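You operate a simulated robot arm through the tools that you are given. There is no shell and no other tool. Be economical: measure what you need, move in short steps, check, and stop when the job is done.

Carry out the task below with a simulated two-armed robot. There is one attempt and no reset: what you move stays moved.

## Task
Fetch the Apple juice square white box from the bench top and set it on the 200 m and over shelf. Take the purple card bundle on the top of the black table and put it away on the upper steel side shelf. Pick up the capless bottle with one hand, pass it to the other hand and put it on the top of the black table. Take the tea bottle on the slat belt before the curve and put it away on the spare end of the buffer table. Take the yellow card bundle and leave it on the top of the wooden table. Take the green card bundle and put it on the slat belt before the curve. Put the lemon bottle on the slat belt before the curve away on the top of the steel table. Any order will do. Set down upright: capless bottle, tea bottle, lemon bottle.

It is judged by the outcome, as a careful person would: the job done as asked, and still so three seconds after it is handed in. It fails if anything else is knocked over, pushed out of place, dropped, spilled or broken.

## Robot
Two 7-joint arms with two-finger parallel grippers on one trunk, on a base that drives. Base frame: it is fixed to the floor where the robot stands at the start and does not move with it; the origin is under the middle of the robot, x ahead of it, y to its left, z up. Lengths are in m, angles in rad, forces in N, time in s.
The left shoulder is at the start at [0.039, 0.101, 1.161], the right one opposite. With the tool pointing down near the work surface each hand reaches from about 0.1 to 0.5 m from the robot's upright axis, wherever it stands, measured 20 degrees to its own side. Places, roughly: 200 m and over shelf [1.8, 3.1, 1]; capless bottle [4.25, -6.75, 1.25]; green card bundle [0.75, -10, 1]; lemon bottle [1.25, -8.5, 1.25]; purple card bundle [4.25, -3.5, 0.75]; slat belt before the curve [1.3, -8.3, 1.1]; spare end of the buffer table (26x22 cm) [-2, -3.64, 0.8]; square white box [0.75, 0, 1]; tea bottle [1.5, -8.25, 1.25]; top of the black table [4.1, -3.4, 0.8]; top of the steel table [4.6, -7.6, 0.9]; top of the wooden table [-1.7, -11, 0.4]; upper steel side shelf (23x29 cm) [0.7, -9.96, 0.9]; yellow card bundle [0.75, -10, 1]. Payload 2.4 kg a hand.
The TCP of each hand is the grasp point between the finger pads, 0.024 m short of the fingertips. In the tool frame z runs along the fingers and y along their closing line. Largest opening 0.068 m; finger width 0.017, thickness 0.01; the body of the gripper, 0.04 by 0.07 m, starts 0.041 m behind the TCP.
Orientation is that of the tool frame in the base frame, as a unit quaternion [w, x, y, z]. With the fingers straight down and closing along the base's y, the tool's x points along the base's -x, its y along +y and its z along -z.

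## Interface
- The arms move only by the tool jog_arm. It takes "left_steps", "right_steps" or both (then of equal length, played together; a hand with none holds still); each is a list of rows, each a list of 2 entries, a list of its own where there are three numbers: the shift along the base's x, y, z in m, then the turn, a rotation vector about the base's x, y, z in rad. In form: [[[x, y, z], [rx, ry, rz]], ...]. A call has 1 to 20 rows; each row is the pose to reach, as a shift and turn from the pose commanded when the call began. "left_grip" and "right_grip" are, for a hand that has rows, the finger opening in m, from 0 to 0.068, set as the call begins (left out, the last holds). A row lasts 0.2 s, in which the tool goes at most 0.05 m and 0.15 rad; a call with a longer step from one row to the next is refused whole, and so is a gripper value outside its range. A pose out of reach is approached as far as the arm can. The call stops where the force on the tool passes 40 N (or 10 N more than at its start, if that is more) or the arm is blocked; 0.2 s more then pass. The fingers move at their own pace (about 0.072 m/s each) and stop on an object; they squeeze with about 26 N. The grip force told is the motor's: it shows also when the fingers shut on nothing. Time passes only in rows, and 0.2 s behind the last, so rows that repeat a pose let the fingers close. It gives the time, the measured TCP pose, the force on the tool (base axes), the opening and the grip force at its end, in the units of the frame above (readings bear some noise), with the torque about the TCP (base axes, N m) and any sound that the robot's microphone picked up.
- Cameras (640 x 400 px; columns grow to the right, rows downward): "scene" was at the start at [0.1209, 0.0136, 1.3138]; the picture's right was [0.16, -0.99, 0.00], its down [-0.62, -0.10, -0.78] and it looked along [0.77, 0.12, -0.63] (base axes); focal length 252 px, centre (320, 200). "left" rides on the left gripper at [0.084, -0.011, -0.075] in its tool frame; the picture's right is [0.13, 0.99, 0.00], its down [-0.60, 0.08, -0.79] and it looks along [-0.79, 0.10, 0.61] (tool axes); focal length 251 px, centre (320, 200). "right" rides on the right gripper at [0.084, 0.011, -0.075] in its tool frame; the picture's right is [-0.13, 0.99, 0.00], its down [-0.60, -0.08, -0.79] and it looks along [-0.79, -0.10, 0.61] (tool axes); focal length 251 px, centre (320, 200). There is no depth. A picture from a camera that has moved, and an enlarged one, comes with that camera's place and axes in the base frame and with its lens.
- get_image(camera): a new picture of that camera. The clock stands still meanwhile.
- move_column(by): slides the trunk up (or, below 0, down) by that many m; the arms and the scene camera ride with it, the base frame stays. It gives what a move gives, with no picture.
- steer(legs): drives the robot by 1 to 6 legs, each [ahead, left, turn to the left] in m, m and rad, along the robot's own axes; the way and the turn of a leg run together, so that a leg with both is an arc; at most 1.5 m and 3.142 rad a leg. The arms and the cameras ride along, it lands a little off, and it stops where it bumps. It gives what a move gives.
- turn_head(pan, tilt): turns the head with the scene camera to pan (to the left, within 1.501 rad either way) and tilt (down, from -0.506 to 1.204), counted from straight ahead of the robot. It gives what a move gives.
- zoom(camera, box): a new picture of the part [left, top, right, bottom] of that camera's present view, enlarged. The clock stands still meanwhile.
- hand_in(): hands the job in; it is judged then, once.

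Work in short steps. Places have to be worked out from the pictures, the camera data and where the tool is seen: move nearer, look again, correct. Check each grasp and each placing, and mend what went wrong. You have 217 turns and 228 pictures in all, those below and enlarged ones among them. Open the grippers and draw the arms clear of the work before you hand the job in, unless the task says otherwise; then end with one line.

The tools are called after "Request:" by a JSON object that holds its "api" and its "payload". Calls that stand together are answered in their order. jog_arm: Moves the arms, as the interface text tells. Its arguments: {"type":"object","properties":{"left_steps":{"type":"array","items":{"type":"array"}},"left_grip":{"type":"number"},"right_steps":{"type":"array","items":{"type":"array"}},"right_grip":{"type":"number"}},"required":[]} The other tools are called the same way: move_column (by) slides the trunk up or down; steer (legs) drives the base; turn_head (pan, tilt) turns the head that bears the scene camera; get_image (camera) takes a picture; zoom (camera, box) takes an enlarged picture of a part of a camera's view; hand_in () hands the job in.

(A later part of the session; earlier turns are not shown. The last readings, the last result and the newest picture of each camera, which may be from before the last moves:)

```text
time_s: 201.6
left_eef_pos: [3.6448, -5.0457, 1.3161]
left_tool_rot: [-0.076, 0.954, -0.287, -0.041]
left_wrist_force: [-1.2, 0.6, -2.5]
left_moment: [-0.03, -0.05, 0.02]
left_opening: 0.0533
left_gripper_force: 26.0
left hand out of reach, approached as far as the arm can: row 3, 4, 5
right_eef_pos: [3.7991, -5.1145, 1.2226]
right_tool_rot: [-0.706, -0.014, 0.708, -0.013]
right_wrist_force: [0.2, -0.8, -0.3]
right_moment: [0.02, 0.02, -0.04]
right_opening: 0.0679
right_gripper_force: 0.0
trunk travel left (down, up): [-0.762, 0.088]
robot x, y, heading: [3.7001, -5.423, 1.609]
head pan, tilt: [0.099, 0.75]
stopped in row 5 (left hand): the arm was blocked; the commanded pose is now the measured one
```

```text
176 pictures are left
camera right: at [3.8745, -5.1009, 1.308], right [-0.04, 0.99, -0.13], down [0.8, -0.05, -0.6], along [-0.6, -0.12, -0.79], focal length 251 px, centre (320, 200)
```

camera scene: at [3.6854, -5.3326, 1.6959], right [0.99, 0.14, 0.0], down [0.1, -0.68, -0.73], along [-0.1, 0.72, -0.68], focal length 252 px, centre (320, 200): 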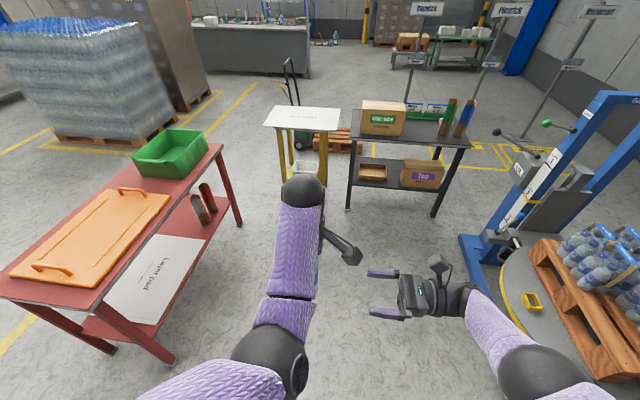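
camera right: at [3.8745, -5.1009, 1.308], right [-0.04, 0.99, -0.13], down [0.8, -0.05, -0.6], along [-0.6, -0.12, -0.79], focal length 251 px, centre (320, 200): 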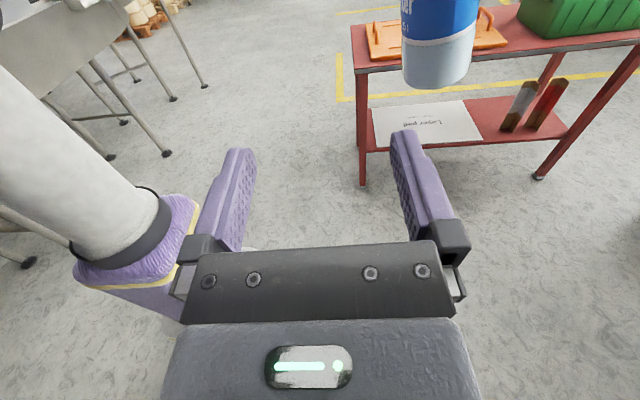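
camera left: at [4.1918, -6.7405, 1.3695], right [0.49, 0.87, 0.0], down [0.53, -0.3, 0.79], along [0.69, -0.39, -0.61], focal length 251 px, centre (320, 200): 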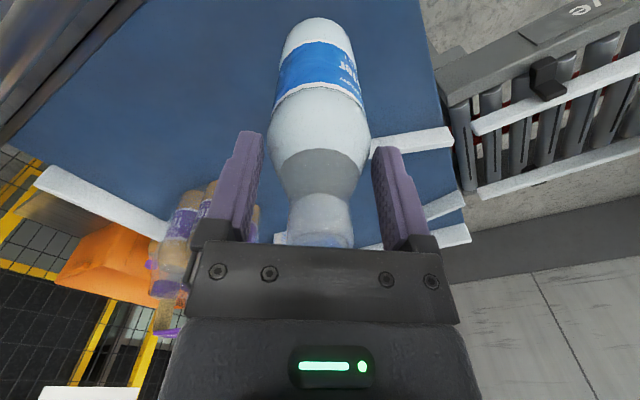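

Blocked close in. Instead I return the bottle left to a comfortable spot and turn the right hand to point forward-left at 45°, which is more natural for its forearm.

Request:
{"api": "jog_arm", "payload": {"left_steps": [[[-0.01, 0.01, 0.005], [-0.03, -0.006, 0]], [[-0.03, 0.02, 0.015], [-0.08, -0.017, 0]], [[-0.05, 0.035, 0.03], [-0.13, -0.027, 0]], [[-0.075, 0.045, 0.045], [-0.1686, -0.0346, 0]], [[-0.095, 0.055, 0.065], [-0.1686, -0.0346, 0]], [[-0.116, 0.064, 0.079], [-0.1686, -0.0346, 0]]], "right_steps": [[[0, 0, 0.02], [0, 0, -0.12]], [[0, 0, 0.04], [0, 0, -0.26]], [[0, 0, 0.06], [0, 0, -0.4]], [[0, 0, 0.067], [0, 0, -0.54]], [[0, 0, 0.067], [0, 0, -0.67]], [[0, 0, 0.067], [0, 0, -0.785]]]}}

Request:
{"api": "jog_arm", "payload": {"right_steps": [[[-0.03, 0.01, 0], [0, 0, 0]], [[-0.06, 0.02, 0], [0, 0, 0]], [[-0.09, 0.03, 0], [0, 0, 0]], [[-0.12, 0.04, 0], [0, 0, 0]], [[-0.15, 0.05, 0], [0, 0, 0]], [[-0.18, 0.055, 0], [0, 0, 0]]]}}

Request:
{"api": "get_image", "payload": {"camera": "right"}}

Request:
{"api": "get_image", "payload": {"camera": "scene"}}

```text
time_s: 203.0
left_eef_pos: [3.5343, -4.9836, 1.3951]
left_tool_rot: [-0.001, 0.956, -0.292, 0.006]
left_wrist_force: [-0.5, -0.7, -3.0]
left_moment: [0.0, 0.03, -0.02]
left_opening: 0.0528
left_gripper_force: 26.4
left hand out of reach, approached as far as the arm can: row 2, 3, 4
right_eef_pos: [3.7986, -5.1156, 1.2904]
right_tool_rot: [-0.657, 0.259, 0.659, 0.26]
right_wrist_force: [0.1, 0.4, 0.6]
right_moment: [-0.03, -0.01, 0.02]
right_opening: 0.0679
right_gripper_force: 0.0
trunk travel left (down, up): [-0.762, 0.088]
robot x, y, heading: [3.6971, -5.4256, 1.609]
head pan, tilt: [0.099, 0.75]
```

```text
time_s: 204.4
left_eef_pos: [3.5336, -4.9842, 1.3955]
left_tool_rot: [0.0, 0.957, -0.292, 0.007]
left_wrist_force: [0.6, 0.3, -2.7]
left_moment: [0.01, -0.01, -0.02]
left_opening: 0.0526
left_gripper_force: 26.2
right_eef_pos: [3.6188, -5.0624, 1.2893]
right_tool_rot: [-0.658, 0.258, 0.659, 0.259]
right_wrist_force: [0.6, 0.8, 0.9]
right_moment: [-0.03, 0.01, 0.01]
right_opening: 0.0679
right_gripper_force: 0.1
trunk travel left (down, up): [-0.762, 0.088]
robot x, y, heading: [3.6974, -5.4203, 1.616]
head pan, tilt: [0.099, 0.75]
```

```text
175 pictures are left
camera right: at [3.6817, -5.1049, 1.3755], right [0.67, 0.73, -0.13], down [0.53, -0.6, -0.6], along [-0.51, 0.34, -0.79], focal length 251 px, centre (320, 200)
```

right: 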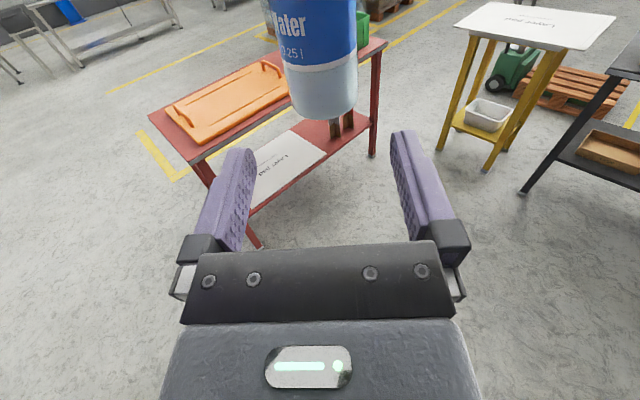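

```text
174 pictures are left
camera scene: at [3.6849, -5.3325, 1.6959], right [0.99, 0.14, 0.0], down [0.1, -0.68, -0.73], along [-0.1, 0.72, -0.68], focal length 252 px, centre (320, 200)
```

scene: 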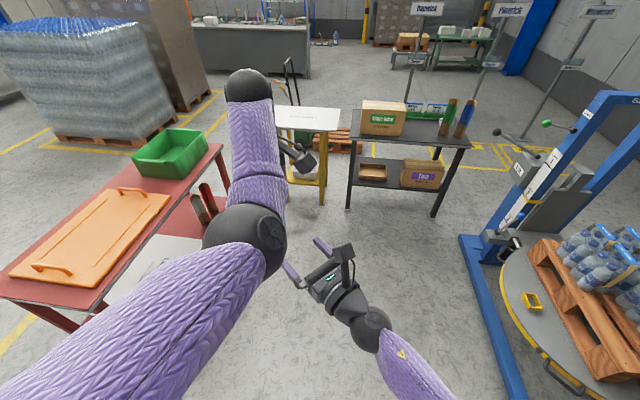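

Well aligned. I advance along the finger axis 11.5 cm so the fingers straddle the lower body.

Request:
{"api": "jog_arm", "payload": {"right_steps": [[[-0.02, 0.018, 0.004], [0, 0, 0]], [[-0.04, 0.037, 0.008], [0, 0, 0]], [[-0.06, 0.055, 0.008], [0, 0, 0]], [[-0.075, 0.069, 0.008], [0, 0, 0]], [[-0.085, 0.078, 0.008], [0, 0, 0]]]}}

Request:
{"api": "get_image", "payload": {"camera": "right"}}

```text
time_s: 205.6
left_eef_pos: [3.5355, -4.9843, 1.3951]
left_tool_rot: [0.001, 0.957, -0.291, 0.006]
left_wrist_force: [-0.5, -0.1, -2.7]
left_moment: [-0.01, -0.01, -0.04]
left_opening: 0.0527
left_gripper_force: 26.4
right_eef_pos: [3.5401, -4.981, 1.294]
right_tool_rot: [-0.653, 0.257, 0.662, 0.262]
right_wrist_force: [-0.3, -0.2, -0.4]
right_moment: [-0.02, 0.0, 0.02]
right_opening: 0.068
right_gripper_force: 0.1
trunk travel left (down, up): [-0.762, 0.088]
robot x, y, heading: [3.6978, -5.4225, 1.613]
head pan, tilt: [0.099, 0.75]
```

```text
173 pictures are left
camera right: at [3.602, -5.0234, 1.3797], right [0.68, 0.72, -0.12], down [0.53, -0.6, -0.6], along [-0.5, 0.34, -0.79], focal length 251 px, centre (320, 200)
```

right: 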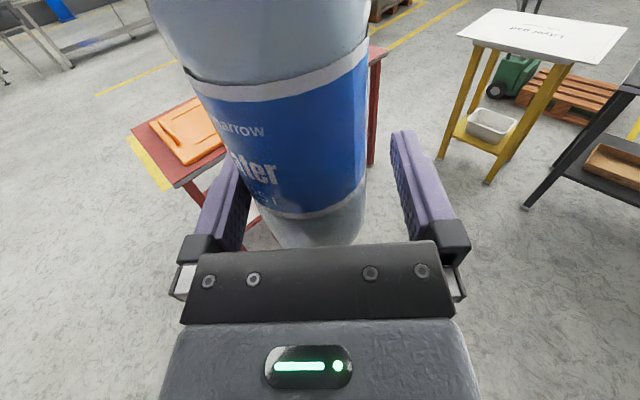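

Bottle sits slightly left of centre in the grip; I nudge 4 mm and close the right hand.

Request:
{"api": "jog_arm", "payload": {"right_steps": [[[-0.003, -0.003, 0], [0, 0, 0]], [[-0.003, -0.003, 0], [0, 0, 0]]]}}

Request:
{"api": "jog_arm", "payload": {"right_steps": [[[0, 0, 0], [0, 0, 0]], [[0, 0, 0], [0, 0, 0]], [[0, 0, 0], [0, 0, 0]]], "right_grip": 0.0}}

Request:
{"api": "get_image", "payload": {"camera": "right"}}

```text
time_s: 206.2
left_eef_pos: [3.5345, -4.9843, 1.3955]
left_tool_rot: [0.0, 0.957, -0.291, 0.006]
left_wrist_force: [1.0, 0.4, -2.3]
left_moment: [0.03, -0.02, -0.03]
left_opening: 0.0529
left_gripper_force: 25.5
right_eef_pos: [3.5378, -4.9813, 1.2955]
right_tool_rot: [-0.653, 0.256, 0.661, 0.266]
right_wrist_force: [0.5, -0.6, 0.2]
right_moment: [-0.02, -0.02, -0.03]
right_opening: 0.0679
right_gripper_force: 0.0
trunk travel left (down, up): [-0.762, 0.088]
robot x, y, heading: [3.6973, -5.4261, 1.609]
head pan, tilt: [0.099, 0.75]
```

```text
time_s: 207.0
left_eef_pos: [3.5354, -4.9846, 1.3954]
left_tool_rot: [0.0, 0.956, -0.292, 0.006]
left_wrist_force: [6.3, 4.7, 2.6]
left_moment: [0.43, -0.16, -0.17]
left_opening: 0.0521
left_gripper_force: 25.5
right_eef_pos: [3.5379, -4.9821, 1.2951]
right_tool_rot: [-0.653, 0.255, 0.662, 0.264]
right_wrist_force: [-7.9, -3.7, -1.4]
right_moment: [0.05, -0.53, 0.18]
right_opening: 0.0552
right_gripper_force: 26.1
trunk travel left (down, up): [-0.762, 0.088]
robot x, y, heading: [3.6972, -5.4285, 1.617]
head pan, tilt: [0.099, 0.75]
```

```text
172 pictures are left
camera right: at [3.5994, -5.0254, 1.3812], right [0.68, 0.72, -0.11], down [0.54, -0.59, -0.6], along [-0.5, 0.35, -0.79], focal length 251 px, centre (320, 200)
```

right: 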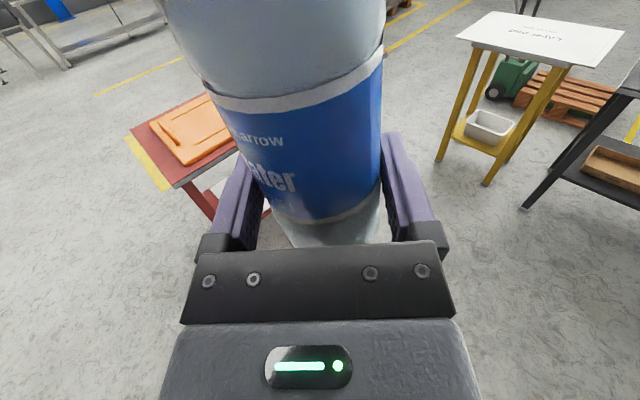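

The right hand has the body (55 mm). I open the left and lift it straight off.

Request:
{"api": "jog_arm", "payload": {"left_steps": [[[0, 0, 0], [0, 0, 0]], [[0, 0, 0], [0, 0, 0]], [[0, 0, 0.02], [0, 0, 0]], [[0, 0, 0.045], [0, 0, 0]], [[0, 0.01, 0.07], [0, 0, 0]]], "left_grip": 0.068}}

Request:
{"api": "get_image", "payload": {"camera": "scene"}}

Request:
{"api": "get_image", "payload": {"camera": "right"}}

```text
time_s: 208.2
left_eef_pos: [3.5362, -4.9741, 1.4622]
left_tool_rot: [0.0, 0.956, -0.292, 0.006]
left_wrist_force: [0.3, 0.8, 0.2]
left_moment: [0.03, 0.0, -0.02]
left_opening: 0.068
left_gripper_force: 0.0
right_eef_pos: [3.5372, -4.9817, 1.2946]
right_tool_rot: [-0.652, 0.256, 0.663, 0.265]
right_wrist_force: [-0.8, -0.7, 0.7]
right_moment: [0.02, 0.01, 0.0]
right_opening: 0.0546
right_gripper_force: 26.0
trunk travel left (down, up): [-0.762, 0.088]
robot x, y, heading: [3.6948, -5.4252, 1.612]
head pan, tilt: [0.099, 0.75]
```

```text
171 pictures are left
camera scene: at [3.6853, -5.3324, 1.6959], right [0.99, 0.14, 0.0], down [0.1, -0.68, -0.73], along [-0.1, 0.72, -0.68], focal length 252 px, centre (320, 200)
```

scene: 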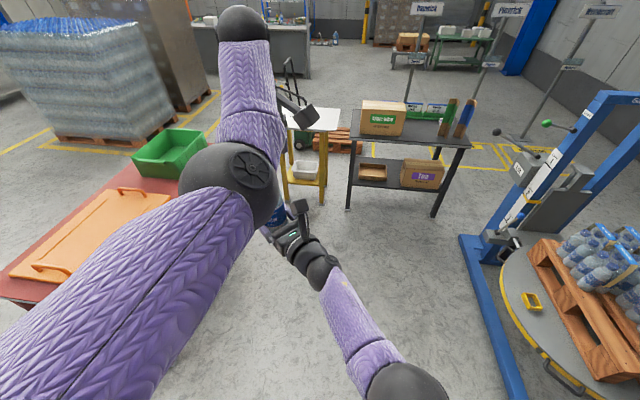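

```text
170 pictures are left
camera right: at [3.5996, -5.0251, 1.3807], right [0.68, 0.72, -0.11], down [0.53, -0.6, -0.6], along [-0.5, 0.35, -0.79], focal length 251 px, centre (320, 200)
```

right: 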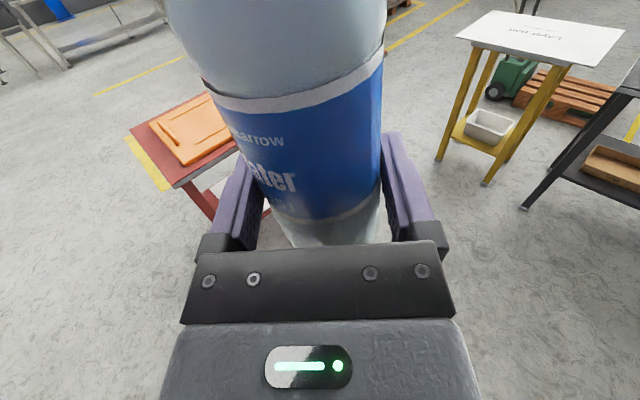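

Handover succeeded. I drive toward the black table, stopping short to survey its top.

Request:
{"api": "steer", "payload": {"legs": [[0, 0, -0.04], [1.0, -0.37, 0]]}}

Request:
{"api": "turn_head", "payload": {"pan": -0.1, "tilt": 0.75}}

Request:
{"api": "get_image", "payload": {"camera": "scene"}}

Request:
{"api": "zoom", "payload": {"camera": "scene", "box": [230, 70, 470, 220]}}

```text
time_s: 214.1
left_eef_pos: [3.9174, -3.958, 1.4622]
left_tool_rot: [0.0, 0.95, -0.311, 0.005]
left_wrist_force: [-0.3, 0.6, 0.0]
left_moment: [0.02, 0.02, 0.0]
left_opening: 0.068
left_gripper_force: 0.1
right_eef_pos: [3.9191, -3.9649, 1.2942]
right_tool_rot: [-0.647, 0.27, 0.657, 0.278]
right_wrist_force: [-0.4, -0.1, -0.6]
right_moment: [-0.01, -0.01, 0.01]
right_opening: 0.0547
right_gripper_force: 25.9
trunk travel left (down, up): [-0.762, 0.088]
robot x, y, heading: [4.0543, -4.4123, 1.572]
head pan, tilt: [0.099, 0.75]
```

```text
time_s: 214.8
left_eef_pos: [3.9149, -3.957, 1.4631]
left_tool_rot: [-0.001, 0.95, -0.311, 0.005]
left_wrist_force: [-0.5, -0.5, 0.4]
left_moment: [0.0, 0.0, 0.01]
left_opening: 0.0681
left_gripper_force: 0.1
right_eef_pos: [3.9209, -3.9631, 1.2947]
right_tool_rot: [-0.646, 0.269, 0.658, 0.28]
right_wrist_force: [-0.2, 1.0, 0.5]
right_moment: [0.01, -0.01, -0.03]
right_opening: 0.0547
right_gripper_force: 25.8
trunk travel left (down, up): [-0.762, 0.088]
robot x, y, heading: [4.0603, -4.414, 1.573]
head pan, tilt: [-0.099, 0.75]
```

```text
169 pictures are left
camera scene: at [4.0673, -4.3214, 1.6959], right [1.0, -0.1, 0.0], down [-0.07, -0.68, -0.73], along [0.07, 0.73, -0.68], focal length 252 px, centre (320, 200)
```

scene: 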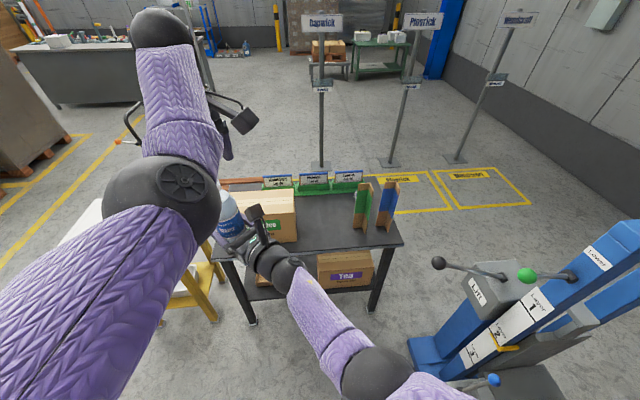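

```text
2.67 times, centred on (350, 145) of scene
camera zoom: at [4.0673, -4.3214, 1.6959], right [1.0, -0.1, 0.0], down [-0.07, -0.68, -0.73], along [0.07, 0.73, -0.68], focal length 673 px, centre (240, 347)
```

zoom: 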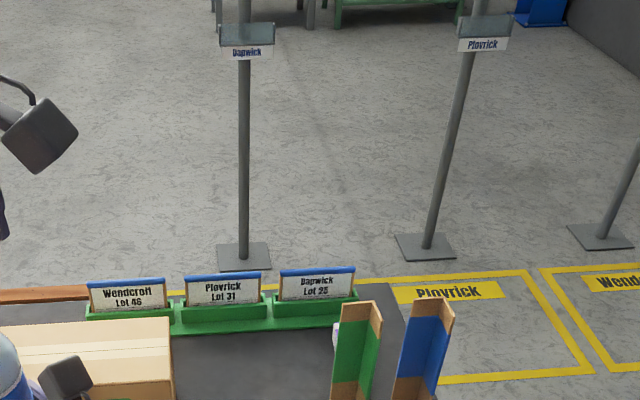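

The purple bundle isn't visible from here; something white shows behind the green profile. I check the left hand camera.

Request:
{"api": "get_image", "payload": {"camera": "left"}}

Request:
{"api": "zoom", "payload": {"camera": "scene", "box": [210, 160, 430, 300]}}

```text
167 pictures are left
camera left: at [3.9916, -3.9979, 1.5383], right [-0.48, -0.88, 0.0], down [-0.54, 0.3, 0.79], along [-0.69, 0.38, -0.62], focal length 251 px, centre (320, 200)
```

left: 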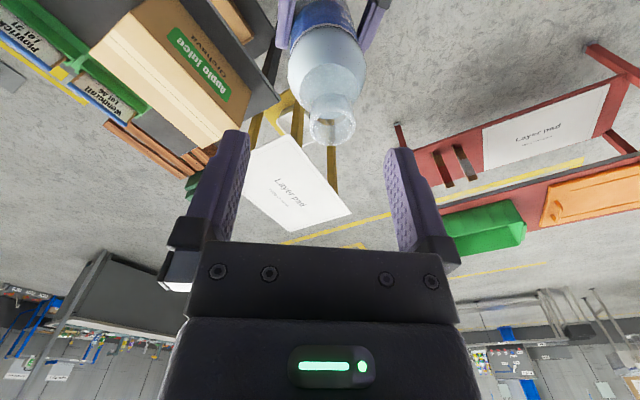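

```text
2.86 times, centred on (320, 230) of scene
camera zoom: at [4.0673, -4.3214, 1.6959], right [1.0, -0.1, 0.0], down [-0.07, -0.68, -0.73], along [0.07, 0.73, -0.68], focal length 721 px, centre (320, 114)
```

zoom: 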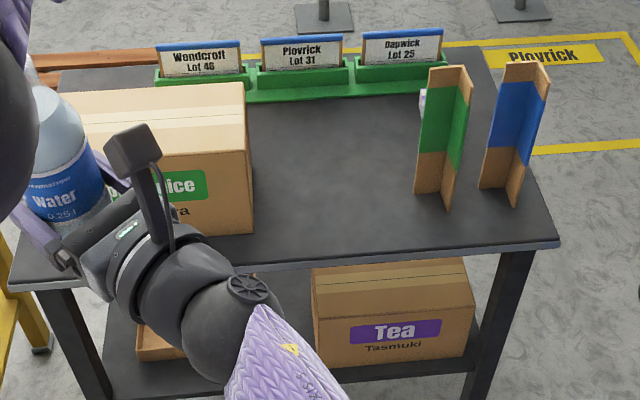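

Free space is in the table's middle; something white/purple is tucked behind the green profile. I separate the arms: left back and up, right hand with the bottle toward the centre.

Request:
{"api": "jog_arm", "payload": {"left_steps": [[[-0.01, -0.01, 0.01], [0, 0, 0]], [[-0.03, -0.03, 0.02], [0, 0, 0]], [[-0.05, -0.05, 0.03], [0, 0, 0]], [[-0.07, -0.07, 0.04], [0, 0, 0]], [[-0.09, -0.09, 0.05], [0, 0, 0]], [[-0.1, -0.1, 0.06], [0, 0, 0]]], "right_steps": [[[0.01, 0, 0], [0, 0, 0]], [[0.03, 0, 0], [0, 0, 0]], [[0.05, 0, 0], [0, 0, 0]], [[0.08, 0, 0], [0, 0, 0]], [[0.11, 0, 0], [0, 0, 0]], [[0.13, 0, 0], [0, 0, 0]]]}}

Request:
{"api": "get_image", "payload": {"camera": "scene"}}

```text
time_s: 216.1
left_eef_pos: [3.8147, -4.0326, 1.5083]
left_tool_rot: [-0.006, 0.955, -0.296, -0.009]
left_wrist_force: [-2.2, 6.7, -4.9]
left_moment: [-0.28, 0.28, 0.46]
left_opening: 0.0681
left_gripper_force: 0.1
left hand out of reach, approached as far as the arm can: row 2, 3, 4, 5, 6
right_eef_pos: [4.0212, -3.9664, 1.2948]
right_tool_rot: [-0.647, 0.268, 0.658, 0.277]
right_wrist_force: [-0.3, 0.0, -0.8]
right_moment: [-0.04, -0.02, -0.01]
right_opening: 0.0546
right_gripper_force: 25.6
trunk travel left (down, up): [-0.762, 0.088]
robot x, y, heading: [4.0594, -4.4175, 1.571]
head pan, tilt: [-0.099, 0.75]
stopped in row 6 (left hand): the force on the tool passed its limit at 182 N (the readings are from after the stop); the commanded pose is now the measured one
```

```text
165 pictures are left
camera scene: at [4.0667, -4.3225, 1.6959], right [1.0, -0.1, 0.0], down [-0.07, -0.68, -0.73], along [0.07, 0.73, -0.68], focal length 252 px, centre (320, 200)
```

scene: 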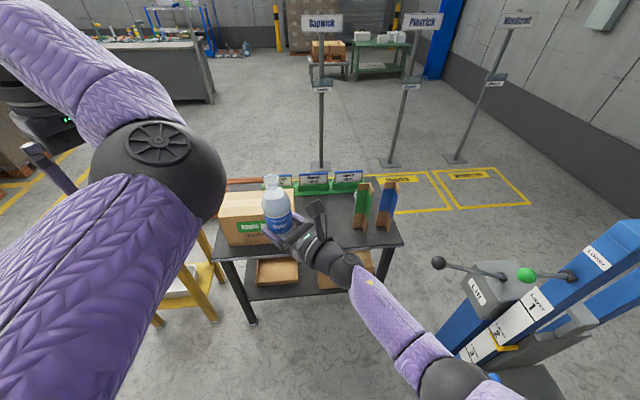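

The left arm pressed against itself again; I relieve it by turning its hand outward (+yaw) a bit.

Request:
{"api": "jog_arm", "payload": {"left_steps": [[[0.0, 0.01, 0.0], [0, 0, 0.08]], [[0.0, 0.02, 0.0], [0, 0, 0.2]], [[0.0, 0.02, 0.0], [0, 0, 0.32]], [[0.0, 0.02, 0.0], [0, 0, 0.45]], [[0.0, 0.02, 0.0], [0, 0, 0.6]]]}}

Request:
{"api": "get_image", "payload": {"camera": "right"}}

```text
time_s: 217.3
left_eef_pos: [3.8134, -4.0119, 1.5085]
left_tool_rot: [-0.001, 1.0, 0.002, -0.009]
left_wrist_force: [0.3, 0.8, 0.5]
left_moment: [-0.02, 0.0, 0.04]
left_opening: 0.0679
left_gripper_force: 0.1
right_eef_pos: [4.0219, -3.9651, 1.2954]
right_tool_rot: [-0.648, 0.269, 0.657, 0.277]
right_wrist_force: [0.0, 0.2, 0.3]
right_moment: [-0.01, 0.01, 0.01]
right_opening: 0.0543
right_gripper_force: 25.9
trunk travel left (down, up): [-0.762, 0.088]
robot x, y, heading: [4.0581, -4.4118, 1.572]
head pan, tilt: [-0.099, 0.75]
```

```text
164 pictures are left
camera right: at [4.0825, -4.0109, 1.3815], right [0.71, 0.7, -0.11], down [0.51, -0.62, -0.6], along [-0.49, 0.37, -0.79], focal length 251 px, centre (320, 200)
```

right: 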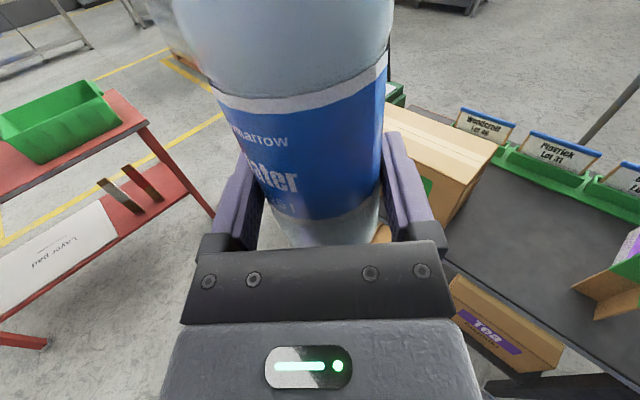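

Both arms free. The lift's black knob is around (4.50, -3.9, 1.0), so I keep left of it. I lower the trunk 0.36 here, then drive to put the bottle over about (4.12, -3.6).

Request:
{"api": "move_column", "payload": {"by": -0.36}}

Request:
{"api": "steer", "payload": {"legs": [[0.15, -0.1, 0], [0.2, 0, 0]]}}

Request:
{"api": "get_image", "payload": {"camera": "scene"}}

Request:
{"api": "get_image", "payload": {"camera": "right"}}

```text
time_s: 220.8
left_eef_pos: [3.8147, -4.0114, 1.1489]
left_tool_rot: [-0.002, 1.0, 0.0, -0.009]
left_wrist_force: [-0.3, 0.0, -0.5]
left_moment: [-0.01, 0.0, -0.02]
left_opening: 0.068
left_gripper_force: 0.1
right_eef_pos: [4.0226, -3.966, 0.9349]
right_tool_rot: [-0.647, 0.27, 0.657, 0.277]
right_wrist_force: [-0.2, -0.9, -0.1]
right_moment: [-0.02, -0.01, -0.01]
right_opening: 0.0548
right_gripper_force: 26.0
trunk travel left (down, up): [-0.402, 0.448]
robot x, y, heading: [4.0592, -4.4129, 1.573]
head pan, tilt: [-0.099, 0.75]
```

```text
time_s: 223.5
left_eef_pos: [3.9116, -3.6627, 1.1472]
left_tool_rot: [-0.002, 1.0, 0.004, -0.009]
left_wrist_force: [-0.6, 0.4, -0.8]
left_moment: [0.01, -0.01, 0.0]
left_opening: 0.0682
left_gripper_force: 0.0
right_eef_pos: [4.1186, -3.6147, 0.9361]
right_tool_rot: [-0.648, 0.268, 0.658, 0.276]
right_wrist_force: [0.9, 0.4, 0.0]
right_moment: [-0.01, -0.02, 0.01]
right_opening: 0.0545
right_gripper_force: 25.8
trunk travel left (down, up): [-0.402, 0.448]
robot x, y, heading: [4.1546, -4.069, 1.583]
head pan, tilt: [-0.099, 0.75]
```

```text
163 pictures are left
camera scene: at [4.1651, -3.9502, 1.335], right [1.0, -0.09, 0.0], down [-0.06, -0.68, -0.73], along [0.07, 0.73, -0.68], focal length 252 px, centre (320, 200)
```

scene: 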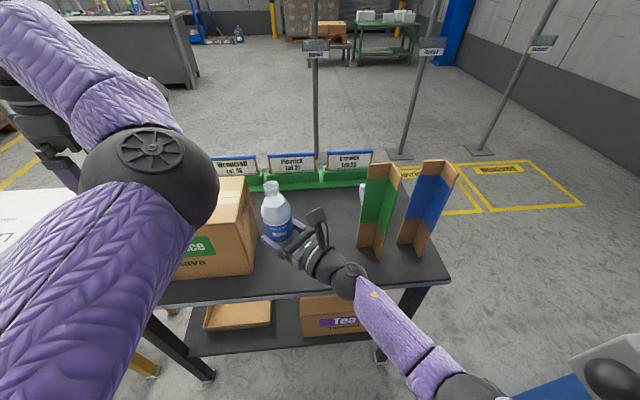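

```text
162 pictures are left
camera right: at [4.1783, -3.6605, 1.0212], right [0.7, 0.7, -0.11], down [0.51, -0.61, -0.6], along [-0.49, 0.36, -0.79], focal length 251 px, centre (320, 200)
```

right: 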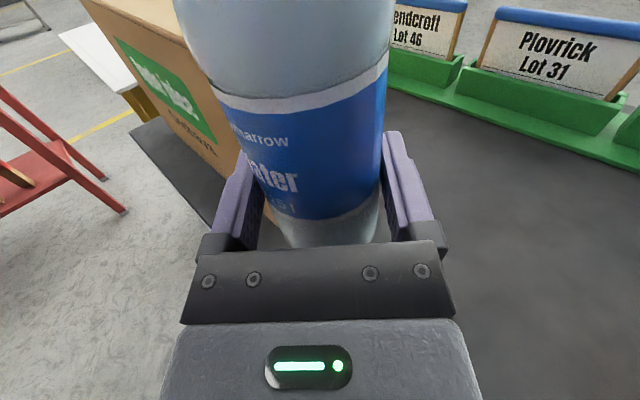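

The table's front edge is at y≈-3.66, so the bottle must go further in. I advance 9 cm and 3 cm right.

Request:
{"api": "steer", "payload": {"legs": [[0.09, -0.03, 0]]}}

Request:
{"api": "move_column", "payload": {"by": -0.08}}

Request:
{"api": "get_image", "payload": {"camera": "scene"}}

Request:
{"api": "get_image", "payload": {"camera": "right"}}

```text
time_s: 224.6
left_eef_pos: [3.9396, -3.5728, 1.1475]
left_tool_rot: [-0.003, 1.0, 0.004, -0.01]
left_wrist_force: [1.1, 0.1, 0.3]
left_moment: [-0.01, -0.02, 0.01]
left_opening: 0.0682
left_gripper_force: 0.0
right_eef_pos: [4.1475, -3.5245, 0.9346]
right_tool_rot: [-0.648, 0.267, 0.659, 0.275]
right_wrist_force: [-1.2, 0.1, -0.2]
right_moment: [-0.04, -0.01, -0.02]
right_opening: 0.0545
right_gripper_force: 25.8
trunk travel left (down, up): [-0.402, 0.448]
robot x, y, heading: [4.1882, -3.9731, 1.579]
head pan, tilt: [-0.099, 0.75]
```

```text
time_s: 225.8
left_eef_pos: [3.9383, -3.5717, 1.0678]
left_tool_rot: [-0.002, 1.0, 0.003, -0.008]
left_wrist_force: [-0.2, -0.2, 0.7]
left_moment: [0.01, -0.04, 0.0]
left_opening: 0.0683
left_gripper_force: 0.1
right_eef_pos: [4.1471, -3.5231, 0.8555]
right_tool_rot: [-0.648, 0.269, 0.657, 0.276]
right_wrist_force: [-0.5, -0.3, -0.3]
right_moment: [0.02, -0.02, 0.0]
right_opening: 0.0543
right_gripper_force: 25.7
trunk travel left (down, up): [-0.322, 0.528]
robot x, y, heading: [4.1852, -3.9748, 1.578]
head pan, tilt: [-0.099, 0.75]
```

```text
161 pictures are left
camera scene: at [4.1945, -3.8467, 1.2545], right [1.0, -0.09, 0.0], down [-0.06, -0.68, -0.73], along [0.07, 0.73, -0.68], focal length 252 px, centre (320, 200)
```

scene: 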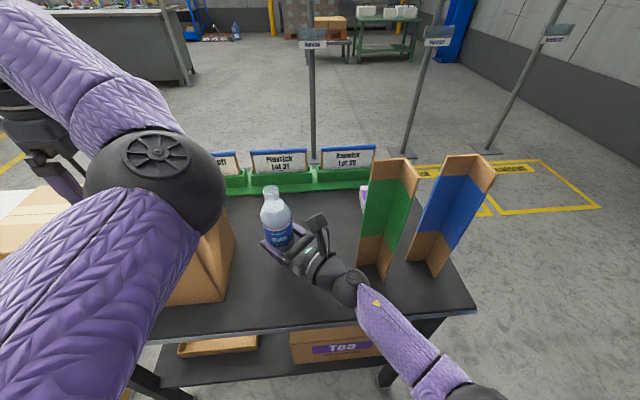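

```text
160 pictures are left
camera right: at [4.2077, -3.5699, 0.9417], right [0.7, 0.7, -0.11], down [0.51, -0.61, -0.6], along [-0.49, 0.36, -0.79], focal length 251 px, centre (320, 200)
```

right: 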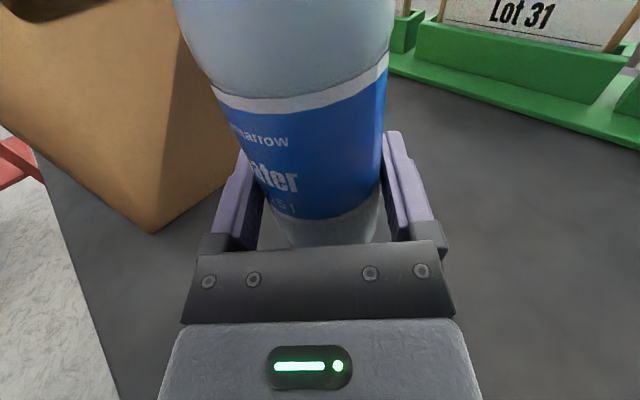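

Clear of box and profile. I lower by arm in small steps toward contact.

Request:
{"api": "jog_arm", "payload": {"right_steps": [[[0, 0, -0.01], [0, 0, 0]], [[0, 0, -0.02], [0, 0, 0]], [[0, 0, -0.03], [0, 0, 0]], [[0, 0, -0.036], [0, 0, 0]]]}}

Request:
{"api": "get_image", "payload": {"camera": "right"}}

Request:
{"api": "zoom", "payload": {"camera": "scene", "box": [230, 160, 390, 300]}}

```text
time_s: 226.8
left_eef_pos: [3.9401, -3.5728, 1.0682]
left_tool_rot: [-0.003, 1.0, 0.004, -0.01]
left_wrist_force: [0.1, 1.4, 1.2]
left_moment: [-0.02, 0.03, 0.04]
left_opening: 0.0682
left_gripper_force: 0.1
right_eef_pos: [4.1484, -3.524, 0.8228]
right_tool_rot: [-0.65, 0.266, 0.656, 0.276]
right_wrist_force: [4.2, 2.7, 20.4]
right_moment: [-0.08, 0.41, -0.05]
right_opening: 0.0547
right_gripper_force: 26.3
trunk travel left (down, up): [-0.322, 0.528]
robot x, y, heading: [4.1903, -3.9728, 1.578]
head pan, tilt: [-0.099, 0.75]
```

```text
159 pictures are left
camera right: at [4.2086, -3.5702, 0.9077], right [0.7, 0.7, -0.11], down [0.51, -0.61, -0.6], along [-0.49, 0.37, -0.79], focal length 251 px, centre (320, 200)
```

right: 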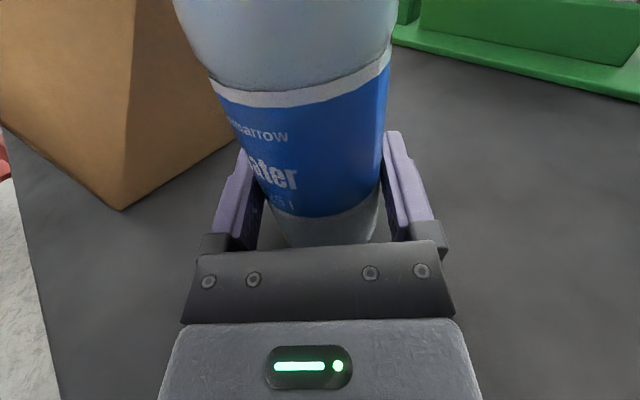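

```text
2.86 times, centred on (310, 230) of scene
camera zoom: at [4.1952, -3.8479, 1.255], right [1.0, -0.09, 0.0], down [-0.06, -0.68, -0.73], along [0.07, 0.73, -0.68], focal length 721 px, centre (349, 114)
```

zoom: 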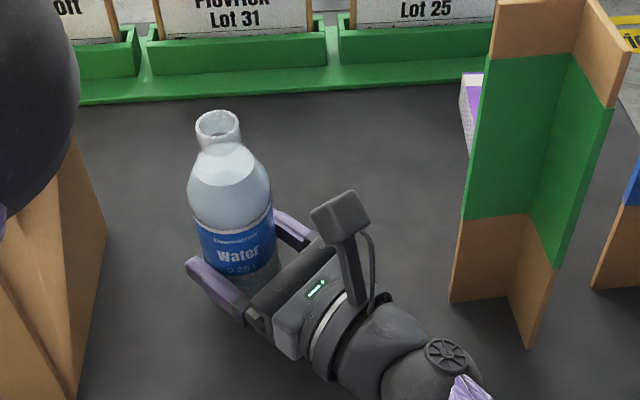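

Contact at ~20 N. I open and withdraw straight back along the finger axis.

Request:
{"api": "jog_arm", "payload": {"right_steps": [[[0, 0, 0.001], [0, 0, 0]], [[0, 0, 0.001], [0, 0, 0]], [[0, 0, 0.001], [0, 0, 0]]], "right_grip": 0.068}}

Request:
{"api": "jog_arm", "payload": {"right_steps": [[[0.014, -0.014, 0.001], [0, 0, 0]], [[0.03, -0.03, 0.001], [0, 0, 0]], [[0.045, -0.045, 0.001], [0, 0, 0]], [[0.06, -0.06, 0.001], [0, 0, 0]], [[0.075, -0.075, 0.001], [0, 0, 0]]]}}

Request:
{"api": "get_image", "payload": {"camera": "scene"}}

Request:
{"api": "get_image", "payload": {"camera": "right"}}

```text
time_s: 227.6
left_eef_pos: [3.9403, -3.5716, 1.0687]
left_tool_rot: [-0.002, 1.0, 0.003, -0.01]
left_wrist_force: [0.1, 0.1, -0.6]
left_moment: [0.02, 0.01, 0.01]
left_opening: 0.068
left_gripper_force: 0.1
right_eef_pos: [4.1474, -3.5252, 0.8211]
right_tool_rot: [-0.648, 0.268, 0.657, 0.277]
right_wrist_force: [5.3, 4.7, 18.3]
right_moment: [-0.5, -0.55, 0.3]
right_opening: 0.0683
right_gripper_force: 0.0
trunk travel left (down, up): [-0.322, 0.528]
robot x, y, heading: [4.1871, -3.9765, 1.58]
head pan, tilt: [-0.099, 0.75]
```

```text
time_s: 228.8
left_eef_pos: [3.9407, -3.5725, 1.0687]
left_tool_rot: [-0.001, 1.0, 0.003, -0.009]
left_wrist_force: [-0.4, -1.1, 0.4]
left_moment: [0.02, 0.0, 0.02]
left_opening: 0.0683
left_gripper_force: 0.1
right_eef_pos: [4.2219, -3.5997, 0.8204]
right_tool_rot: [-0.648, 0.267, 0.658, 0.274]
right_wrist_force: [-2.1, 1.1, 7.7]
right_moment: [-0.26, -0.03, -0.08]
right_opening: 0.0678
right_gripper_force: 0.0
trunk travel left (down, up): [-0.322, 0.528]
robot x, y, heading: [4.1891, -3.9733, 1.582]
head pan, tilt: [-0.099, 0.75]
```

```text
157 pictures are left
camera scene: at [4.1943, -3.847, 1.2544], right [1.0, -0.09, 0.0], down [-0.06, -0.68, -0.73], along [0.07, 0.73, -0.68], focal length 252 px, centre (320, 200)
```

scene: 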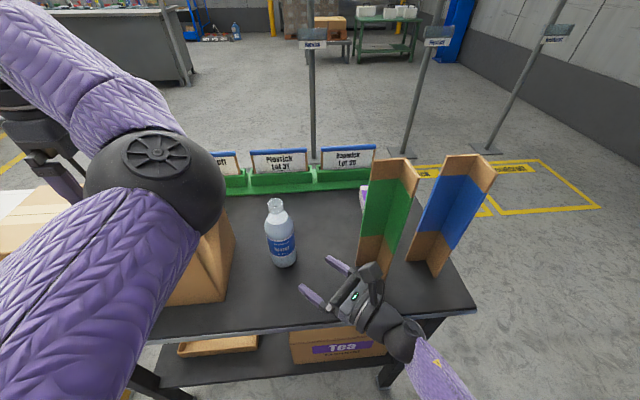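

```text
156 pictures are left
camera right: at [4.2822, -3.6459, 0.9071], right [0.7, 0.7, -0.11], down [0.51, -0.61, -0.6], along [-0.49, 0.36, -0.79], focal length 251 px, centre (320, 200)
```

right: 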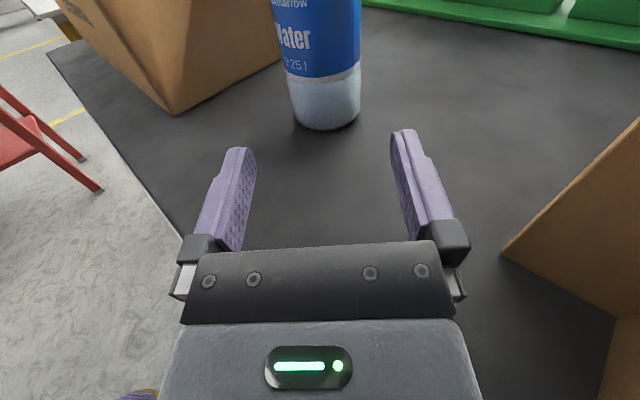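

The bottle stands upright on the black table; the hand's underside grazed the table. I lift the right hand, back off 0.35 m, raise the trunk and look for the purple bundle.

Request:
{"api": "jog_arm", "payload": {"right_steps": [[[0.01, -0.01, 0.02], [0, 0, 0]], [[0.015, -0.02, 0.05], [0, 0, 0]], [[0.015, -0.03, 0.08], [0, 0, 0]], [[0.015, -0.03, 0.1], [0, 0, 0]]]}}

Request:
{"api": "steer", "payload": {"legs": [[-0.4, 0, 0]]}}

Request:
{"api": "move_column", "payload": {"by": 0.4}}

Request:
{"api": "turn_head", "payload": {"pan": -0.1, "tilt": 0.85}}

Request:
{"api": "get_image", "payload": {"camera": "scene"}}

Request:
{"api": "zoom", "payload": {"camera": "scene", "box": [240, 100, 440, 240]}}

```text
time_s: 229.8
left_eef_pos: [3.9354, -3.5883, 1.0693]
left_tool_rot: [-0.005, 1.0, -0.007, -0.006]
left_wrist_force: [1.0, 0.9, -1.5]
left_moment: [0.02, 0.06, 0.01]
left_opening: 0.0681
left_gripper_force: 0.1
right_eef_pos: [4.1816, -3.6573, 0.9478]
right_tool_rot: [0.718, -0.296, -0.585, -0.233]
right_wrist_force: [-7.1, 1.1, 0.0]
right_moment: [-0.01, 0.11, -0.31]
right_opening: 0.0681
right_gripper_force: 0.0
trunk travel left (down, up): [-0.322, 0.528]
robot x, y, heading: [4.1785, -3.9878, 1.558]
head pan, tilt: [-0.099, 0.75]
stopped in row 4 (right hand): the arm was blocked; the commanded pose is now the measured one
```

```text
time_s: 230.6
left_eef_pos: [3.9342, -3.5881, 1.0692]
left_tool_rot: [-0.003, 1.0, -0.007, -0.006]
left_wrist_force: [-0.3, 0.4, -0.1]
left_moment: [0.01, -0.02, 0.0]
left_opening: 0.0679
left_gripper_force: 0.1
right_eef_pos: [4.1792, -3.6593, 0.9464]
right_tool_rot: [0.718, -0.298, -0.584, -0.231]
right_wrist_force: [-0.9, -0.2, -0.2]
right_moment: [0.02, 0.03, -0.01]
right_opening: 0.068
right_gripper_force: 0.1
trunk travel left (down, up): [-0.322, 0.528]
robot x, y, heading: [4.1776, -3.9913, 1.565]
head pan, tilt: [-0.099, 0.75]
stopped in leg 1: the robot was blocked; the commanded pose is now the measured one
```

```text
time_s: 231.7
left_eef_pos: [3.952, -3.5818, 1.1257]
left_tool_rot: [0.0, 1.0, -0.007, -0.015]
left_wrist_force: [0.3, 0.0, 1.9]
left_moment: [0.03, -0.05, 0.01]
left_opening: 0.0681
left_gripper_force: 0.0
right_eef_pos: [4.1558, -3.6639, 1.0366]
right_tool_rot: [0.782, -0.318, -0.506, -0.178]
right_wrist_force: [0.4, 1.6, 1.0]
right_moment: [-0.02, -0.09, 0.1]
right_opening: 0.068
right_gripper_force: 0.1
trunk travel left (down, up): [-0.382, 0.468]
robot x, y, heading: [4.1808, -3.994, 1.555]
head pan, tilt: [-0.099, 0.75]
stopped: the arm was blocked; the commanded pose is now the measured one
```

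```text
time_s: 232.4
left_eef_pos: [3.9404, -3.5769, 1.1268]
left_tool_rot: [0.003, 1.0, -0.004, -0.009]
left_wrist_force: [-0.3, -0.7, 0.3]
left_moment: [-0.02, -0.01, -0.02]
left_opening: 0.0678
left_gripper_force: 0.1
right_eef_pos: [4.1475, -3.6525, 1.0373]
right_tool_rot: [0.775, -0.314, -0.517, -0.184]
right_wrist_force: [0.4, 0.1, 0.0]
right_moment: [0.02, 0.0, 0.0]
right_opening: 0.0681
right_gripper_force: 0.0
trunk travel left (down, up): [-0.382, 0.468]
robot x, y, heading: [4.1768, -3.9883, 1.563]
head pan, tilt: [-0.099, 0.85]
```

```text
155 pictures are left
camera scene: at [4.1891, -3.8709, 1.3087], right [0.99, -0.11, 0.0], down [-0.08, -0.75, -0.65], along [0.07, 0.65, -0.76], focal length 252 px, centre (320, 200)
```

scene: 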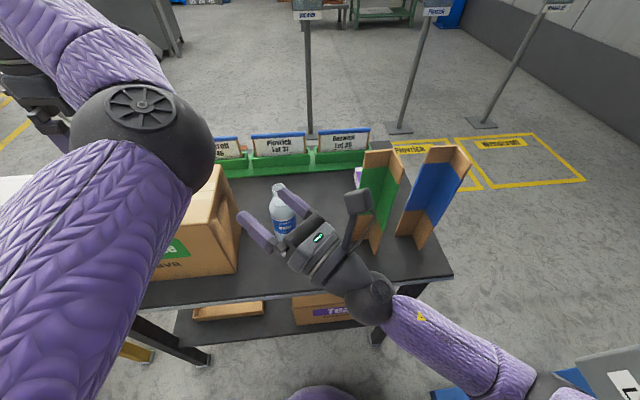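

```text
2.86 times, centred on (340, 170) of scene
camera zoom: at [4.1891, -3.8709, 1.3087], right [0.99, -0.11, 0.0], down [-0.08, -0.75, -0.65], along [0.07, 0.65, -0.76], focal length 721 px, centre (263, 286)
```

zoom: 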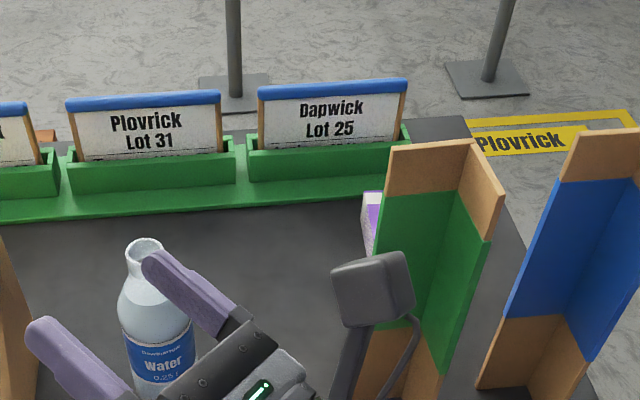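

The right arm is caught on something at its elbow. I look down-right before moving further.

Request:
{"api": "turn_head", "payload": {"pan": -0.9, "tilt": 0.9}}

Request:
{"api": "get_image", "payload": {"camera": "scene"}}

```text
time_s: 233.5
left_eef_pos: [3.9411, -3.5761, 1.1231]
left_tool_rot: [0.004, 1.0, -0.006, -0.009]
left_wrist_force: [-0.1, 0.1, 0.3]
left_moment: [0.01, 0.01, 0.06]
left_opening: 0.0681
left_gripper_force: 0.0
right_eef_pos: [4.1487, -3.6551, 1.0333]
right_tool_rot: [0.774, -0.316, -0.517, -0.183]
right_wrist_force: [-0.4, 0.1, -0.5]
right_moment: [0.0, 0.01, 0.0]
right_opening: 0.0681
right_gripper_force: 0.0
trunk travel left (down, up): [-0.382, 0.468]
robot x, y, heading: [4.1781, -3.992, 1.555]
head pan, tilt: [-0.901, 0.901]
```

```text
153 pictures are left
camera scene: at [4.2394, -3.9044, 1.3024], right [0.61, -0.79, 0.01], down [-0.62, -0.48, -0.62], along [0.49, 0.37, -0.79], focal length 252 px, centre (320, 200)
```

scene: 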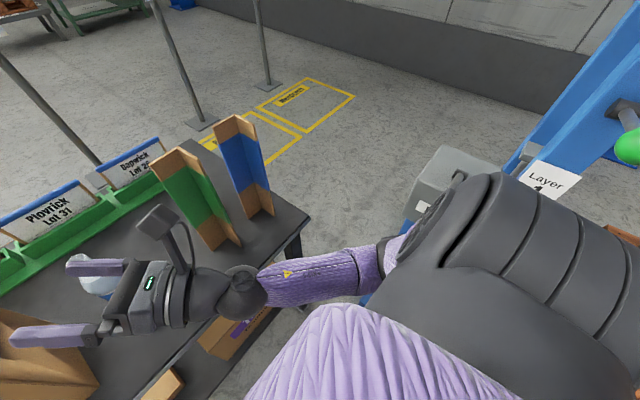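

The elbow is caught near the lift's pump lever. I reverse: lower the trunk slightly, sidestep left away from the lever, then check.

Request:
{"api": "move_column", "payload": {"by": -0.05}}

Request:
{"api": "steer", "payload": {"legs": [[0, 0.1, 0]]}}

Request:
{"api": "get_image", "payload": {"camera": "scene"}}

```text
time_s: 234.5
left_eef_pos: [3.9415, -3.5817, 1.0765]
left_tool_rot: [0.001, 1.0, -0.006, -0.009]
left_wrist_force: [-0.4, 0.5, 0.2]
left_moment: [0.0, 0.01, 0.05]
left_opening: 0.068
left_gripper_force: 0.1
right_eef_pos: [4.1484, -3.6615, 0.9863]
right_tool_rot: [0.775, -0.314, -0.516, -0.185]
right_wrist_force: [0.2, 0.3, -0.1]
right_moment: [0.02, -0.03, 0.05]
right_opening: 0.0679
right_gripper_force: 0.0
trunk travel left (down, up): [-0.332, 0.518]
robot x, y, heading: [4.1824, -3.9927, 1.557]
head pan, tilt: [-0.901, 0.901]
```

```text
time_s: 235.6
left_eef_pos: [3.8427, -3.5805, 1.0772]
left_tool_rot: [0.001, 1.0, -0.007, -0.01]
left_wrist_force: [-0.6, 0.2, -0.4]
left_moment: [-0.01, 0.02, 0.0]
left_opening: 0.0679
left_gripper_force: 0.1
right_eef_pos: [4.0512, -3.6597, 0.9874]
right_tool_rot: [0.776, -0.314, -0.515, -0.184]
right_wrist_force: [0.5, 0.0, 0.2]
right_moment: [-0.01, 0.02, -0.02]
right_opening: 0.0678
right_gripper_force: 0.1
trunk travel left (down, up): [-0.332, 0.518]
robot x, y, heading: [4.0798, -3.9939, 1.563]
head pan, tilt: [-0.901, 0.901]
```

```text
152 pictures are left
camera scene: at [4.1415, -3.9028, 1.2525], right [0.61, -0.79, 0.0], down [-0.62, -0.48, -0.62], along [0.49, 0.38, -0.78], focal length 252 px, centre (320, 200)
```

scene: 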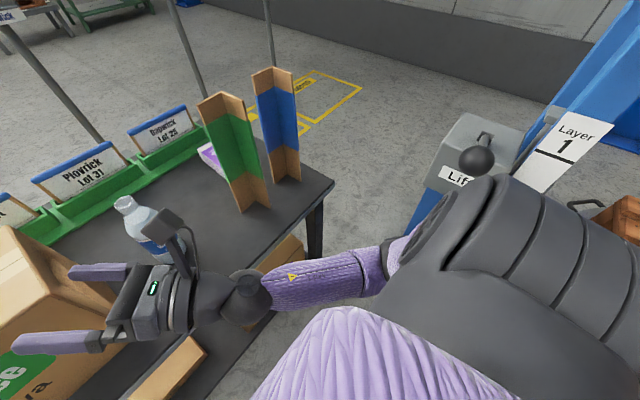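

Free; the bottle still stands. The black knob is visible beside the arm, so I now back straight out.

Request:
{"api": "steer", "payload": {"legs": [[-0.4, 0.0, 0]]}}

Request:
{"api": "move_column", "payload": {"by": 0.35}}

Request:
{"api": "turn_head", "payload": {"pan": -0.3, "tilt": 0.75}}

Request:
{"api": "get_image", "payload": {"camera": "scene"}}

Request:
{"api": "zoom", "payload": {"camera": "scene", "box": [180, 80, 380, 220]}}

```text
time_s: 238.1
left_eef_pos: [3.8358, -3.9835, 1.0764]
left_tool_rot: [0.001, 1.0, 0.0, -0.01]
left_wrist_force: [-1.3, 0.6, -0.5]
left_moment: [0.02, -0.02, 0.02]
left_opening: 0.0681
left_gripper_force: 0.1
right_eef_pos: [4.0439, -4.0589, 0.9865]
right_tool_rot: [0.777, -0.312, -0.516, -0.181]
right_wrist_force: [0.0, -0.7, -0.1]
right_moment: [-0.01, -0.03, -0.04]
right_opening: 0.0678
right_gripper_force: 0.0
trunk travel left (down, up): [-0.332, 0.518]
robot x, y, heading: [4.0812, -4.3891, 1.573]
head pan, tilt: [-0.901, 0.901]
```

```text
time_s: 241.5
left_eef_pos: [3.8361, -3.9847, 1.426]
left_tool_rot: [0.001, 1.0, 0.0, -0.01]
left_wrist_force: [-0.4, -0.2, 0.1]
left_moment: [0.03, -0.01, -0.01]
left_opening: 0.0681
left_gripper_force: 0.1
right_eef_pos: [4.0442, -4.0581, 1.3364]
right_tool_rot: [0.776, -0.311, -0.518, -0.18]
right_wrist_force: [-0.6, 0.1, -0.2]
right_moment: [-0.03, -0.01, 0.02]
right_opening: 0.0679
right_gripper_force: 0.0
trunk travel left (down, up): [-0.682, 0.168]
robot x, y, heading: [4.0813, -4.3904, 1.57]
head pan, tilt: [-0.901, 0.901]
```

```text
time_s: 242.5
left_eef_pos: [3.8355, -3.983, 1.426]
left_tool_rot: [0.001, 1.0, 0.0, -0.01]
left_wrist_force: [0.0, -1.3, -0.1]
left_moment: [0.01, 0.01, -0.04]
left_opening: 0.0679
left_gripper_force: 0.0
right_eef_pos: [4.044, -4.058, 1.3365]
right_tool_rot: [0.777, -0.311, -0.517, -0.18]
right_wrist_force: [0.0, 0.6, 0.0]
right_moment: [-0.03, 0.05, -0.02]
right_opening: 0.0678
right_gripper_force: 0.0
trunk travel left (down, up): [-0.682, 0.168]
robot x, y, heading: [4.0817, -4.3933, 1.573]
head pan, tilt: [-0.3, 0.75]
```

```text
151 pictures are left
camera scene: at [4.104, -4.3, 1.6158], right [0.95, -0.3, 0.0], down [-0.2, -0.65, -0.73], along [0.22, 0.7, -0.68], focal length 252 px, centre (320, 200)
```

scene: 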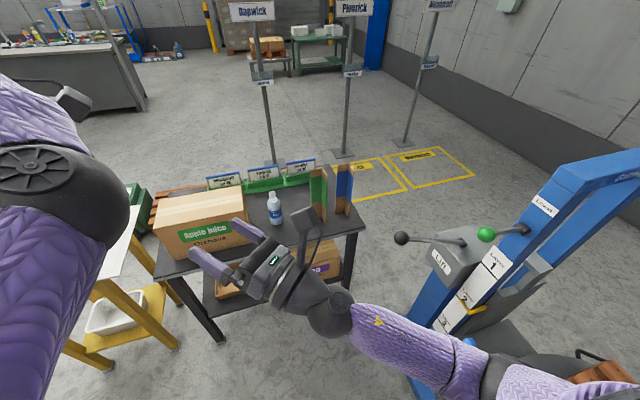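

```text
2.86 times, centred on (280, 150) of scene
camera zoom: at [4.104, -4.3, 1.6158], right [0.95, -0.3, 0.0], down [-0.2, -0.65, -0.73], along [0.22, 0.7, -0.68], focal length 721 px, centre (434, 343)
```

zoom: 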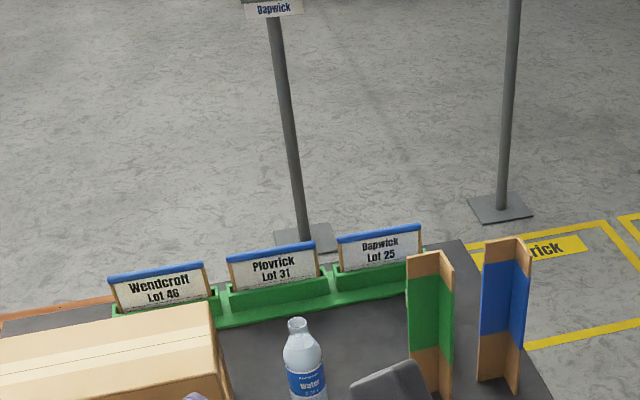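

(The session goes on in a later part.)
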